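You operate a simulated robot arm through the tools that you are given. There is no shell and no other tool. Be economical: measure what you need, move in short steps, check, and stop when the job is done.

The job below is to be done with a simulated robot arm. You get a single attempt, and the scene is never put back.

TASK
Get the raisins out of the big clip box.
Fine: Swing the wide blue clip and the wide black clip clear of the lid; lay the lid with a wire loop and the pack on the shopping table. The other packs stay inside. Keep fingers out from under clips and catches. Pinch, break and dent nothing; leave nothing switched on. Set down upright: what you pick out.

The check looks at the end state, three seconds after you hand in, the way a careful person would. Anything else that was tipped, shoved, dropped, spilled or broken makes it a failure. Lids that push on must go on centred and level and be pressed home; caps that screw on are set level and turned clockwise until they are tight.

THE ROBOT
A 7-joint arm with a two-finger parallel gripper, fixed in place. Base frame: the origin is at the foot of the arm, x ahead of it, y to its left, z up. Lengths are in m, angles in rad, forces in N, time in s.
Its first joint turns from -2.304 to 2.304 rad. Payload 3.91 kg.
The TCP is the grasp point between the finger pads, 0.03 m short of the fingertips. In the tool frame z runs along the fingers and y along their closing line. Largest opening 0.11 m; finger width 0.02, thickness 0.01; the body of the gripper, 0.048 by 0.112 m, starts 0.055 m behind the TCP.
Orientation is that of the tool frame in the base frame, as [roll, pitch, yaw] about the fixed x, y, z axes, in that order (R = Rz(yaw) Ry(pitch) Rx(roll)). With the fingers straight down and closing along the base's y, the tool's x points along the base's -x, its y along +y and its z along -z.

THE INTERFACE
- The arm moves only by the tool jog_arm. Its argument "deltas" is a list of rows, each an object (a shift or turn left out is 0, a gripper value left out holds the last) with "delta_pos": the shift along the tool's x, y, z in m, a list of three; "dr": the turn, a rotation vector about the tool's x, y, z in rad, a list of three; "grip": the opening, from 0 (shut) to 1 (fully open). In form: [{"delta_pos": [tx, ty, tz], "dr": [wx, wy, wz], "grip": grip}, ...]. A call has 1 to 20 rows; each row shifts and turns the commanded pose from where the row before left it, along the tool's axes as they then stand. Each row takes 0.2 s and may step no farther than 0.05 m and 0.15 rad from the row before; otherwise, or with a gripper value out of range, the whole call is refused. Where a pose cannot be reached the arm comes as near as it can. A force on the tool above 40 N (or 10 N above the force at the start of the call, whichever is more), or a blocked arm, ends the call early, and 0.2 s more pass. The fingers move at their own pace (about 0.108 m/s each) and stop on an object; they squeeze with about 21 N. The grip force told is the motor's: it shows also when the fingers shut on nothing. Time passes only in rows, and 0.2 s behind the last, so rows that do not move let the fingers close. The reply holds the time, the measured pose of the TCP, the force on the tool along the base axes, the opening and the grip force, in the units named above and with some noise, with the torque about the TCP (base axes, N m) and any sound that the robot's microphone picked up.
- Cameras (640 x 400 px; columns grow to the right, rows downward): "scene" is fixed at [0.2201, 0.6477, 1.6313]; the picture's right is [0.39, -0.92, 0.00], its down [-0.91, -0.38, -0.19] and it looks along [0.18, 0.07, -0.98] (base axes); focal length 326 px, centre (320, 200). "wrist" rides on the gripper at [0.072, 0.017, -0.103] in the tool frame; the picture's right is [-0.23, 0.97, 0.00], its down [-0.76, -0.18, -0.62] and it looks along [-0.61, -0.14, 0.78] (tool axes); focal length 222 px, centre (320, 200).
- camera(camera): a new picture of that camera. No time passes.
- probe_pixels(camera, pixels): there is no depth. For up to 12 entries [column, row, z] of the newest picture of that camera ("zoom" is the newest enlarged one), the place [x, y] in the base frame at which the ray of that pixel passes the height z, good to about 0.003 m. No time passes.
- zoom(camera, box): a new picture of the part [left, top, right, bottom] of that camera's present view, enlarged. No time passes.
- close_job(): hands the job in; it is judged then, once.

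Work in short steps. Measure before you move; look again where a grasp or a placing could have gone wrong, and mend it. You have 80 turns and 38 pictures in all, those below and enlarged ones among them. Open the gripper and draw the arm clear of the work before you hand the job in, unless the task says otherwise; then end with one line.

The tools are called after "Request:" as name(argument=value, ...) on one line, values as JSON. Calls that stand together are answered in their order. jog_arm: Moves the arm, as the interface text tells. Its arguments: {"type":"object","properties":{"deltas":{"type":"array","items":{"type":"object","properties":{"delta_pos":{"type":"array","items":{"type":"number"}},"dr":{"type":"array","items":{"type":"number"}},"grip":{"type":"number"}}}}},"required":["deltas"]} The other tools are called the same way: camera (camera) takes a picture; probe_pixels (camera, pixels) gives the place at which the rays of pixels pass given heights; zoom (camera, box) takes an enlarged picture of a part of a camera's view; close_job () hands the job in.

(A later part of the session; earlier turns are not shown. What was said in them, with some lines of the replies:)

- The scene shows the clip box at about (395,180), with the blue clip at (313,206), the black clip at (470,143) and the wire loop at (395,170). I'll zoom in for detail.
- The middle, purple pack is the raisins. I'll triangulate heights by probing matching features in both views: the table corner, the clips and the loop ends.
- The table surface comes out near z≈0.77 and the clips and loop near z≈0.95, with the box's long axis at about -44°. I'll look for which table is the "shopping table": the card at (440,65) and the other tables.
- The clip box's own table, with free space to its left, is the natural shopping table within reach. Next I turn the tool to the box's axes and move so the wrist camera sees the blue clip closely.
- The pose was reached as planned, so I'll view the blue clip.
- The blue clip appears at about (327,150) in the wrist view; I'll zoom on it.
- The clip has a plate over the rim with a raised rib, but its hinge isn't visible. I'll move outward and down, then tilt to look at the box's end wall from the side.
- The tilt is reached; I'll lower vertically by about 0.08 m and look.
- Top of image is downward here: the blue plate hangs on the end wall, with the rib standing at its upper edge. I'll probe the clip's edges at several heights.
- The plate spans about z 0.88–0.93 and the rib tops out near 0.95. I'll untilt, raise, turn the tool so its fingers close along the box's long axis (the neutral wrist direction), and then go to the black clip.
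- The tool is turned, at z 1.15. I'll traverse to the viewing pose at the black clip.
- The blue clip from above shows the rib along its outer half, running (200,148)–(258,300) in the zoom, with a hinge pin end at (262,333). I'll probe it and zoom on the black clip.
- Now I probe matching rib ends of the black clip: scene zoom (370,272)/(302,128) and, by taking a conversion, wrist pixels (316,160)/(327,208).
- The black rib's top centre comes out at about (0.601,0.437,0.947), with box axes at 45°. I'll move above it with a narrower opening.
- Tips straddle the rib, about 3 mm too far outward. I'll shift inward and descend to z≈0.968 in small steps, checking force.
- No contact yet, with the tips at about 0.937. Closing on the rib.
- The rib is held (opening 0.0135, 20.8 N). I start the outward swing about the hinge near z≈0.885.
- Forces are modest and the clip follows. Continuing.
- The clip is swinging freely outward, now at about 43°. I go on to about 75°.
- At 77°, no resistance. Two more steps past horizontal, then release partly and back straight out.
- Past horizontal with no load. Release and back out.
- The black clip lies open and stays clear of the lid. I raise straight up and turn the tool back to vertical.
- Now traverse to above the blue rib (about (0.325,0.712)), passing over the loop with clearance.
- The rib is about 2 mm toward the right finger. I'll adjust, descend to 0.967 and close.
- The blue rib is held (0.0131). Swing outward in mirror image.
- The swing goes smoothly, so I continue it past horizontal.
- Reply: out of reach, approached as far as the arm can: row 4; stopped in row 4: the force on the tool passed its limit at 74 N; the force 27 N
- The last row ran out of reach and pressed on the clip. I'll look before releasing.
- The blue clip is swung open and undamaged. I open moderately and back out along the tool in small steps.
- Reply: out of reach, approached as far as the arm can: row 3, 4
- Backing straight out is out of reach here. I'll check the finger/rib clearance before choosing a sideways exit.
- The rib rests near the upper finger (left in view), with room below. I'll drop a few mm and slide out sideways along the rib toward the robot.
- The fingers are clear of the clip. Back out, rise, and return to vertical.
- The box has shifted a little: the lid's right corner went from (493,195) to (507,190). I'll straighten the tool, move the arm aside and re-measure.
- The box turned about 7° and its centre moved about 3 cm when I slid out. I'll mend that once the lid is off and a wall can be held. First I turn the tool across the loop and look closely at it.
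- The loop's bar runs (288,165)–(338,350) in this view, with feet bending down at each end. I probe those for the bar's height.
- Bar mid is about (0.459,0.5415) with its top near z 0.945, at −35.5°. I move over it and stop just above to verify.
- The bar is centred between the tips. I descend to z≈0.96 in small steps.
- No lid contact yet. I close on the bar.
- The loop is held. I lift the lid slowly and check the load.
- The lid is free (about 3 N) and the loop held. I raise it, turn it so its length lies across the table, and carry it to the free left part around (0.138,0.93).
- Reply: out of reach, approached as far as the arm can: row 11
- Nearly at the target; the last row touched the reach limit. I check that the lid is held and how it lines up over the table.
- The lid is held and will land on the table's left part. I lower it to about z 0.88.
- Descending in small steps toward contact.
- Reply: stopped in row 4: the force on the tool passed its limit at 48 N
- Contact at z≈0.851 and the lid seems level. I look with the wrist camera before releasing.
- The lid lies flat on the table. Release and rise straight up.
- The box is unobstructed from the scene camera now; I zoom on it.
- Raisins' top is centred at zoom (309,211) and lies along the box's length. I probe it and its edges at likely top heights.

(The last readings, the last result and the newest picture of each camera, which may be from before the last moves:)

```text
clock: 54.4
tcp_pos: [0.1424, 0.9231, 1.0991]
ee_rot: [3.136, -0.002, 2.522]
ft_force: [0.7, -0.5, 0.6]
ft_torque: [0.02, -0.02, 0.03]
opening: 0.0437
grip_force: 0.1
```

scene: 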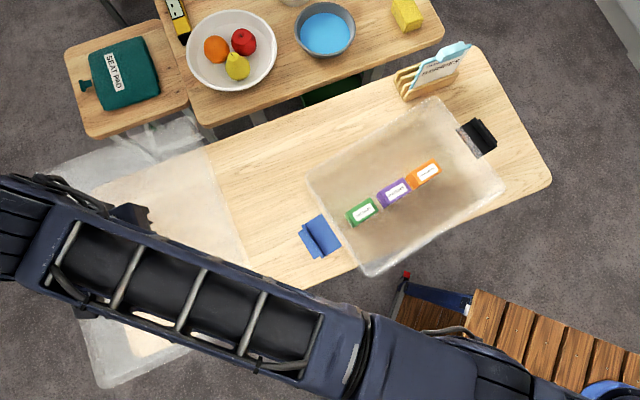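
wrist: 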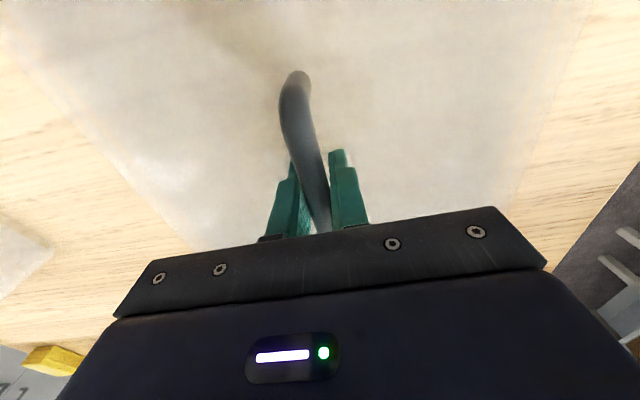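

Going to a viewing pose over the raisins, with the fingers' closing line across the pack.

Request:
jog_arm(deltas=[{"delta_pos": [-0.0429, -0.0121, 0]}, {"delta_pos": [-0.0429, -0.0121, 0]}, {"delta_pos": [-0.0429, -0.0121, 0]}, {"delta_pos": [-0.0429, -0.0121, 0]}, {"delta_pos": [-0.0429, -0.0121, 0]}, {"delta_pos": [-0.0429, -0.0121, 0.015]}, {"delta_pos": [-0.0429, -0.0121, 0.02]}, {"delta_pos": [-0.0429, -0.0121, 0.02]}, {"delta_pos": [-0.0429, -0.0121, 0.02], "grip": 0.7}])

Request:
camera(camera="wrist")

```text
clock: 56.4
tcp_pos: [0.3926, 0.6085, 1.0211]
ee_rot: [3.134, -0.003, 2.524]
ft_force: [-1.4, 0.7, -0.7]
ft_torque: [-0.01, -0.08, 0.02]
opening: 0.0768
grip_force: 0.1
```

```text
6 pictures are left
```

wrist: 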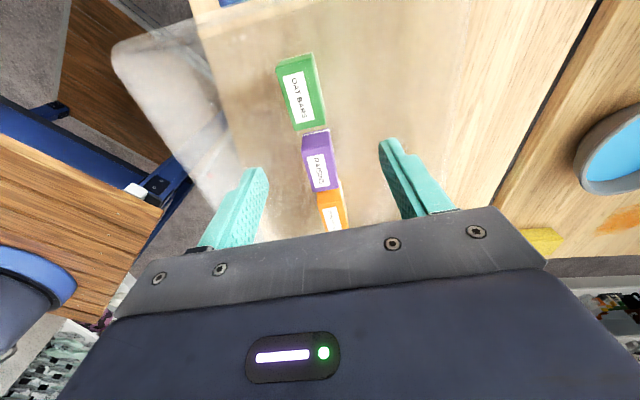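

Raisins' top face is centred at about (320,162) in the wrist view. I probe for its height, and the table edge and box corner too.

Request:
probe_pixels(camera="wrist", pixels=[[320, 162, 0.84], [320, 162, 0.9], [303, 137, 0.86], [330, 131, 0.86], [313, 192, 0.86], [338, 188, 0.86], [226, 130, 0.78], [190, 10, 0.78]])

Request:
zoom(camera="wrist", box=[250, 40, 390, 240])

```text
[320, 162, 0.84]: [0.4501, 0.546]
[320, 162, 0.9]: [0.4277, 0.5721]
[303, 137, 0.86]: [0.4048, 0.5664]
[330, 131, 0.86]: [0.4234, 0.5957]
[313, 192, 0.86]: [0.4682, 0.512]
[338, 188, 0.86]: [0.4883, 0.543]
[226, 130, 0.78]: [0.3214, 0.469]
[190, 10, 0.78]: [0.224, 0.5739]
```

```text
2.00 times, centred on (320, 140) of wrist
```

zoom: 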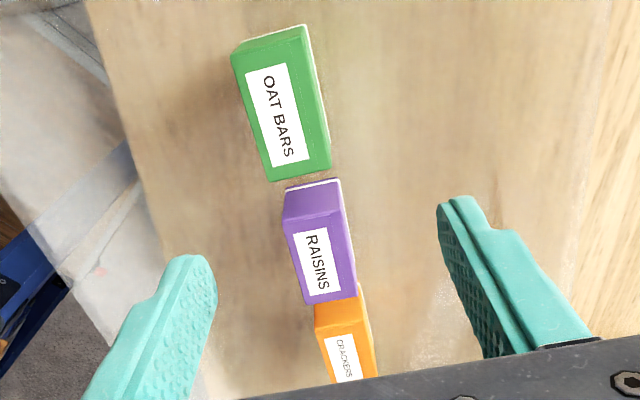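

Label centre triangulates to (0.449,0.548) with the pack top at z≈0.865 and a width of about 0.035. I move over it, descend and grip.

Request:
jog_arm(deltas=[{"delta_pos": [-0.0404, -0.0082, 0]}, {"delta_pos": [-0.0403, -0.0081, 0]}, {"delta_pos": [0, 0, 0.04]}, {"delta_pos": [0, 0, 0.04]}, {"delta_pos": [0, 0, 0.03]}, {"delta_pos": [0, 0, 0.03]}, {"delta_pos": [0, 0, 0.02]}, {"delta_pos": [0, 0, 0.01]}])

```text
clock: 58.2
tcp_pos: [0.4504, 0.5501, 0.8546]
ee_rot: [3.134, -0.002, 2.522]
ft_force: [-0.5, 1.1, -0.7]
ft_torque: [-0.01, -0.01, 0.01]
opening: 0.0776
grip_force: 0.0
```

Clear of everything. Closing on the pack.

Request:
jog_arm(deltas=[{"grip": 0}, {}, {}, {}])

```text
clock: 59.2
tcp_pos: [0.4499, 0.5519, 0.8538]
ee_rot: [3.136, -0.001, 2.525]
ft_force: [0.1, -0.1, -0.4]
ft_torque: [-0.02, 0.0, 0.0]
opening: 0.0395
grip_force: 21.3
```

The raisins are held (0.0395). Lift straight out of the box, checking the load.

Request:
jog_arm(deltas=[{"delta_pos": [0, 0, -0.02]}, {"delta_pos": [0, 0, -0.04]}, {"delta_pos": [0, 0, -0.05]}, {"delta_pos": [0, 0, -0.05]}, {"delta_pos": [0, 0, -0.04]}])

Request:
jog_arm(deltas=[{"delta_pos": [0.0354, 0.0265, 0]}, {"delta_pos": [0.0354, 0.0265, 0]}, {"delta_pos": [0.0354, 0.0265, 0]}, {"delta_pos": [0.0354, 0.0265, 0]}, {"delta_pos": [0.0354, 0.0265, 0]}, {"delta_pos": [0.0354, 0.0265, 0]}, {"delta_pos": [0.0354, 0.0265, 0]}])

Request:
camera(camera="scene")

```text
clock: 60.4
tcp_pos: [0.4517, 0.55, 1.0526]
ee_rot: [3.135, -0.004, 2.524]
ft_force: [0.9, 0.2, -1.7]
ft_torque: [-0.05, 0.01, 0.0]
opening: 0.0395
grip_force: 21.0
```

```text
clock: 62.0
tcp_pos: [0.3545, 0.8464, 1.0571]
ee_rot: [3.132, -0.001, 2.524]
ft_force: [0.8, 0.4, 0.0]
ft_torque: [0.03, 0.04, 0.02]
opening: 0.0397
grip_force: 20.9
```

```text
4 pictures are left
```

scene: 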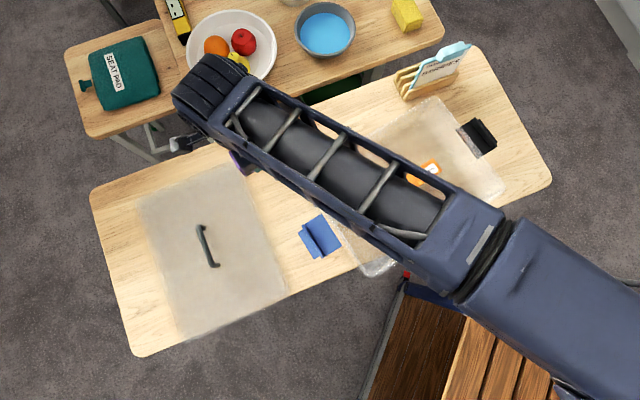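

The pack is held over clear wood between the lid and the box. I lower it to just above the table, then gently to contact.

Request:
jog_arm(deltas=[{"delta_pos": [0, 0, 0.05]}, {"delta_pos": [0, 0, 0.05]}, {"delta_pos": [0, 0, 0.05]}, {"delta_pos": [0, 0, 0.03]}, {"delta_pos": [0, 0, 0.01]}])

```text
clock: 63.2
tcp_pos: [0.3542, 0.8471, 0.8654]
ee_rot: [3.135, -0.003, 2.523]
ft_force: [-0.2, -0.9, 0.0]
ft_torque: [-0.02, -0.02, -0.01]
opening: 0.0397
grip_force: 20.9
```

Request:
jog_arm(deltas=[{"delta_pos": [0, 0, 0.005]}, {"delta_pos": [0, 0, 0.004]}, {"delta_pos": [0, 0, 0.003]}])

```text
clock: 64.0
tcp_pos: [0.3556, 0.8476, 0.8517]
ee_rot: [3.133, -0.001, 2.524]
ft_force: [0.1, -1.1, -0.2]
ft_torque: [-0.02, 0.01, -0.01]
opening: 0.0395
grip_force: 20.7
```

No contact yet; smaller steps.

Request:
jog_arm(deltas=[{"delta_pos": [0, 0, 0.002]}, {"delta_pos": [0, 0, 0.0015]}])

```text
clock: 64.6
tcp_pos: [0.355, 0.8467, 0.8507]
ee_rot: [3.135, 0.0, 2.523]
ft_force: [-0.9, -0.3, -0.2]
ft_torque: [0.0, 0.02, 0.0]
opening: 0.0398
grip_force: 20.8
```

Request:
jog_arm(deltas=[{"delta_pos": [0, 0, 0.0015]}, {"delta_pos": [0, 0, 0.0015]}])

```text
clock: 65.2
tcp_pos: [0.3564, 0.8464, 0.848]
ee_rot: [3.131, -0.002, 2.523]
ft_force: [1.9, 0.1, 12.0]
ft_torque: [-0.2, -0.06, 0.02]
opening: 0.0395
grip_force: 20.8
```

Contact (12 N). Release, and rise straight up.

Request:
jog_arm(deltas=[{"delta_pos": [0, 0, -0.001]}, {"grip": 0.6}, {}, {"delta_pos": [0, 0, -0.02]}, {"delta_pos": [0, 0, -0.04]}, {"delta_pos": [0, 0, -0.05]}, {"delta_pos": [0, 0, -0.05]}, {"delta_pos": [0, 0, -0.05]}])

```text
clock: 67.0
tcp_pos: [0.3531, 0.844, 1.0557]
ee_rot: [3.135, -0.002, 2.524]
ft_force: [0.7, 0.2, -1.0]
ft_torque: [-0.04, 0.02, 0.0]
opening: 0.0657
grip_force: 0.0
```

The raisins stand on the table. Now I compute how to put the box back, probing the original lid corners (from the first picture) at rim height.

Request:
probe_pixels(camera="scene", pixels=[[295.2, 151.3, 0.935], [439.8, 95.4, 0.935], [492.8, 194, 0.935], [339.3, 261.3, 0.935], [305.2, 177.2, 0.935], [434, 94.4, 0.935], [505.7, 188.3, 0.935], [372.5, 182.1, 0.945], [416, 161.7, 0.945], [385.8, 193, 0.945], [428.4, 166.5, 0.945]])

Request:
zoom(camera="wrist", box=[0, 0, 640, 250])

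```text
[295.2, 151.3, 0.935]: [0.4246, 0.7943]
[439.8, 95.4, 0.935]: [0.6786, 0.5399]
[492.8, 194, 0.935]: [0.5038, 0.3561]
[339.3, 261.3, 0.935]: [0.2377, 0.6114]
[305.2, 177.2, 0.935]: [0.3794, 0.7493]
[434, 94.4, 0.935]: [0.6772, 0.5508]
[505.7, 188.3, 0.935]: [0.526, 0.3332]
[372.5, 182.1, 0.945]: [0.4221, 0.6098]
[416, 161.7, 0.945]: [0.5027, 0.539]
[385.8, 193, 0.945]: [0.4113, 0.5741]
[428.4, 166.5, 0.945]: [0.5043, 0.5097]
```

```text
1.00 times, centred on (320, 125) of wrist (not enlarged: the box is as wide or as high as the picture)
```

zoom: 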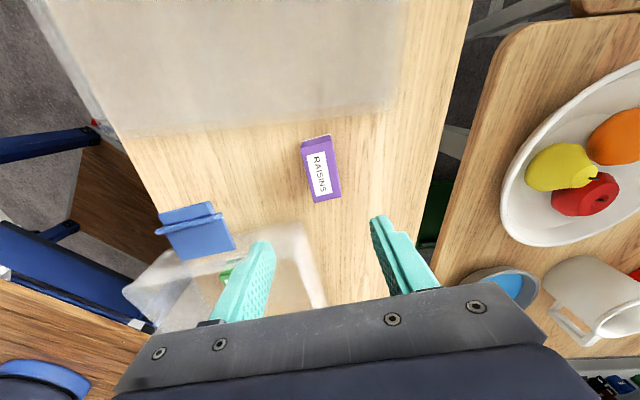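

The raisins stand upright, clear of lid and box. The box needs about −0.15 rad and (+0.012,+0.034) to be back. I'll take its blue-end wall beside the clip, so first I turn and hover there.

Request:
jog_arm(deltas=[{"dr": [0, 0, -0.1442], "grip": 0.5}, {"dr": [0, 0, -0.1442]}, {"dr": [0, 0, -0.1442]}, {"dr": [0, 0, -0.1442]}, {"dr": [0, 0, -0.1442]}, {"dr": [0, 0, -0.1442]}, {"dr": [0, 0, -0.1442]}, {"dr": [0, 0, -0.1442]}, {"dr": [0, 0, -0.1442]}, {"dr": [0, 0, -0.1442]}, {"dr": [0, 0, -0.1442]}, {"delta_pos": [0.0463, -0.0139, 0]}, {"delta_pos": [0.0463, -0.0139, 0]}, {"delta_pos": [0.0463, -0.0139, 0]}, {"delta_pos": [0.0463, -0.0139, 0]}, {"delta_pos": [0.0463, -0.0139, 0]}, {"delta_pos": [0.0463, -0.0139, 0]}, {"delta_pos": [0, 0, 0.04]}, {"delta_pos": [0, 0, 0.03]}])

Request:
zoom(camera="wrist", box=[180, 60, 460, 250])

```text
clock: 71.0
tcp_pos: [0.2663, 0.5701, 0.9838]
ee_rot: [3.14, 0.009, -2.173]
ft_force: [-0.4, -0.2, 0.2]
ft_torque: [0.01, 0.01, -0.01]
opening: 0.0551
grip_force: 0.1
```

```text
2.11 times, centred on (320, 155) of wrist
```

zoom: 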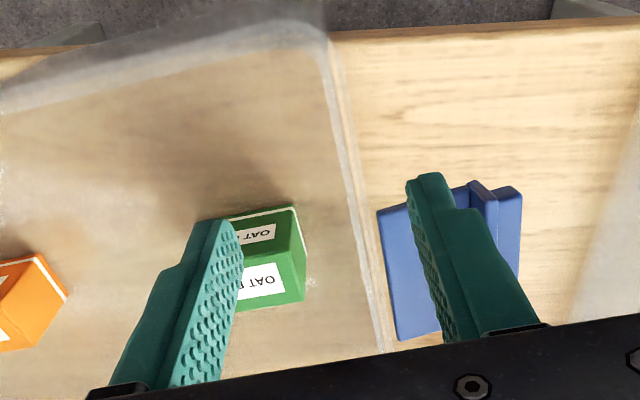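

The wall rim lies about 8 mm outward of the finger midpoint, and the clip end is close. I shift outward 8 mm and 15 mm toward the corner, descend to z≈0.93 and check.

Request:
jog_arm(deltas=[{"delta_pos": [0.015, 0.008, 0]}, {"delta_pos": [0, 0, 0.02]}, {"delta_pos": [0, 0, 0.015]}, {"delta_pos": [0, 0, 0.01]}, {"delta_pos": [0, 0, 0.008]}])

```text
clock: 72.2
tcp_pos: [0.2522, 0.5615, 0.9317]
ee_rot: [3.141, 0.007, -2.175]
ft_force: [0.1, -0.2, -0.3]
ft_torque: [0.0, -0.02, -0.01]
opening: 0.0548
grip_force: 0.0
```

Free of contact. I close on the wall.

Request:
jog_arm(deltas=[{"grip": 0}, {}, {}])

```text
clock: 73.0
tcp_pos: [0.2502, 0.5607, 0.932]
ee_rot: [3.14, 0.007, -2.173]
ft_force: [-2.5, -0.2, 0.1]
ft_torque: [0.16, -0.14, -0.25]
opening: 0.0039
grip_force: 21.1
```

Holding the 4 mm wall. I drag the blue end gently back, half the way first.

Request:
jog_arm(deltas=[{"delta_pos": [-0.00603, 0.00271, 0], "dr": [0, 0, 0.015]}, {"delta_pos": [-0.00603, 0.00271, 0], "dr": [0, 0, 0.015]}, {"delta_pos": [-0.00603, 0.00271, 0], "dr": [0, 0, 0.015]}, {"delta_pos": [-0.00603, 0.00271, 0], "dr": [0, 0, 0.015]}, {"delta_pos": [-0.00603, 0.00271, 0], "dr": [0, 0, 0.015]}])

```text
clock: 74.2
tcp_pos: [0.2576, 0.5945, 0.9316]
ee_rot: [3.14, 0.007, -2.251]
ft_force: [-0.5, -2.7, 2.7]
ft_torque: [0.14, -0.19, 0.0]
opening: 0.0034
grip_force: 21.0
```

Low forces and the wall is still held. Second half.

Request:
jog_arm(deltas=[{"delta_pos": [-0.00603, 0.00271, 0], "dr": [0, 0, 0.015]}, {"delta_pos": [-0.00603, 0.00271, 0], "dr": [0, 0, 0.015]}, {"delta_pos": [-0.00603, 0.00271, 0], "dr": [0, 0, 0.015]}, {"delta_pos": [-0.00603, 0.00271, 0], "dr": [0, 0, 0.015]}, {"delta_pos": [-0.00603, 0.00271, 0], "dr": [0, 0, 0.015]}])

```text
clock: 75.4
tcp_pos: [0.2685, 0.625, 0.9334]
ee_rot: [3.139, 0.006, -2.321]
ft_force: [-1.1, -0.4, 0.3]
ft_torque: [0.05, -0.09, 0.07]
opening: 0.0036
grip_force: 20.7
```

Box back in place. Release the wall, rise, and move the arm aside to check.

Request:
jog_arm(deltas=[{"grip": 0.35}, {}, {"delta_pos": [0, 0, -0.03]}, {"delta_pos": [0, 0, -0.05]}, {"delta_pos": [0, 0, -0.05]}, {"delta_pos": [0, 0, -0.05]}, {"delta_pos": [0.005, -0.044, 0]}, {"delta_pos": [0.005, -0.044, 0]}, {"delta_pos": [0.005, -0.044, 0]}, {"delta_pos": [0.005, -0.044, 0]}, {"delta_pos": [0.005, -0.044, 0]}, {"delta_pos": [0.005, -0.044, 0]}, {"delta_pos": [0.005, -0.044, 0]}, {"delta_pos": [0.005, -0.044, 0]}])

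Request:
camera(camera="scene")

```text
clock: 78.4
tcp_pos: [0.4982, 0.3537, 1.1134]
ee_rot: [3.14, 0.008, -2.324]
ft_force: [0.3, 0.4, -1.0]
ft_torque: [-0.01, -0.06, -0.02]
opening: 0.0383
grip_force: 0.0
```

```text
1 pictures are left
```

scene: 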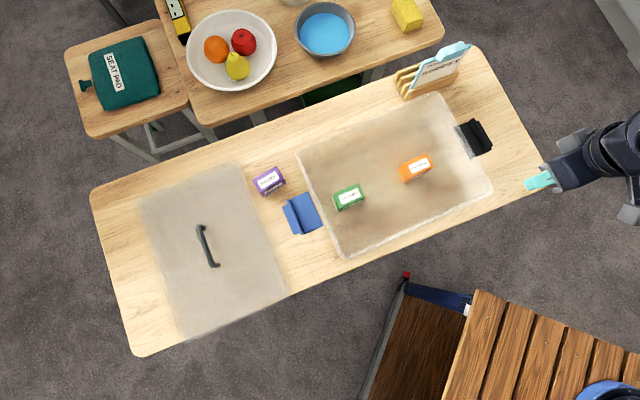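

The box is back at its original corners (295,152)/(493,195), with oat bars and crackers upright inside. Both clips are open, and the lid and upright raisins are on the table. I open the gripper fully and raise clear.

Request:
jog_arm(deltas=[{"delta_pos": [0.03, 0, -0.04], "grip": 1}, {"delta_pos": [0.03, 0, -0.03]}, {}])

Request:
close_job()

```text
clock: 79.2
tcp_pos: [0.456, 0.3093, 1.1821]
ee_rot: [3.138, 0.007, -2.324]
ft_force: [-0.6, 1.0, -0.7]
ft_torque: [0.01, 0.0, 0.04]
opening: 0.1102
grip_force: 0.1
```

```text
The job is handed in.
```

The raisins are out and standing upright on the table the box stands on, which I took to be the shopping table. The lid lies there too, close to its front edge. Both clips are swung clear, and the oat bars and crackers are still upright inside. The box got shoved about 3 cm and turned while I freed the gripper from the blue clip, after a push that peaked at 74 N, so I dragged it back to about where it started.
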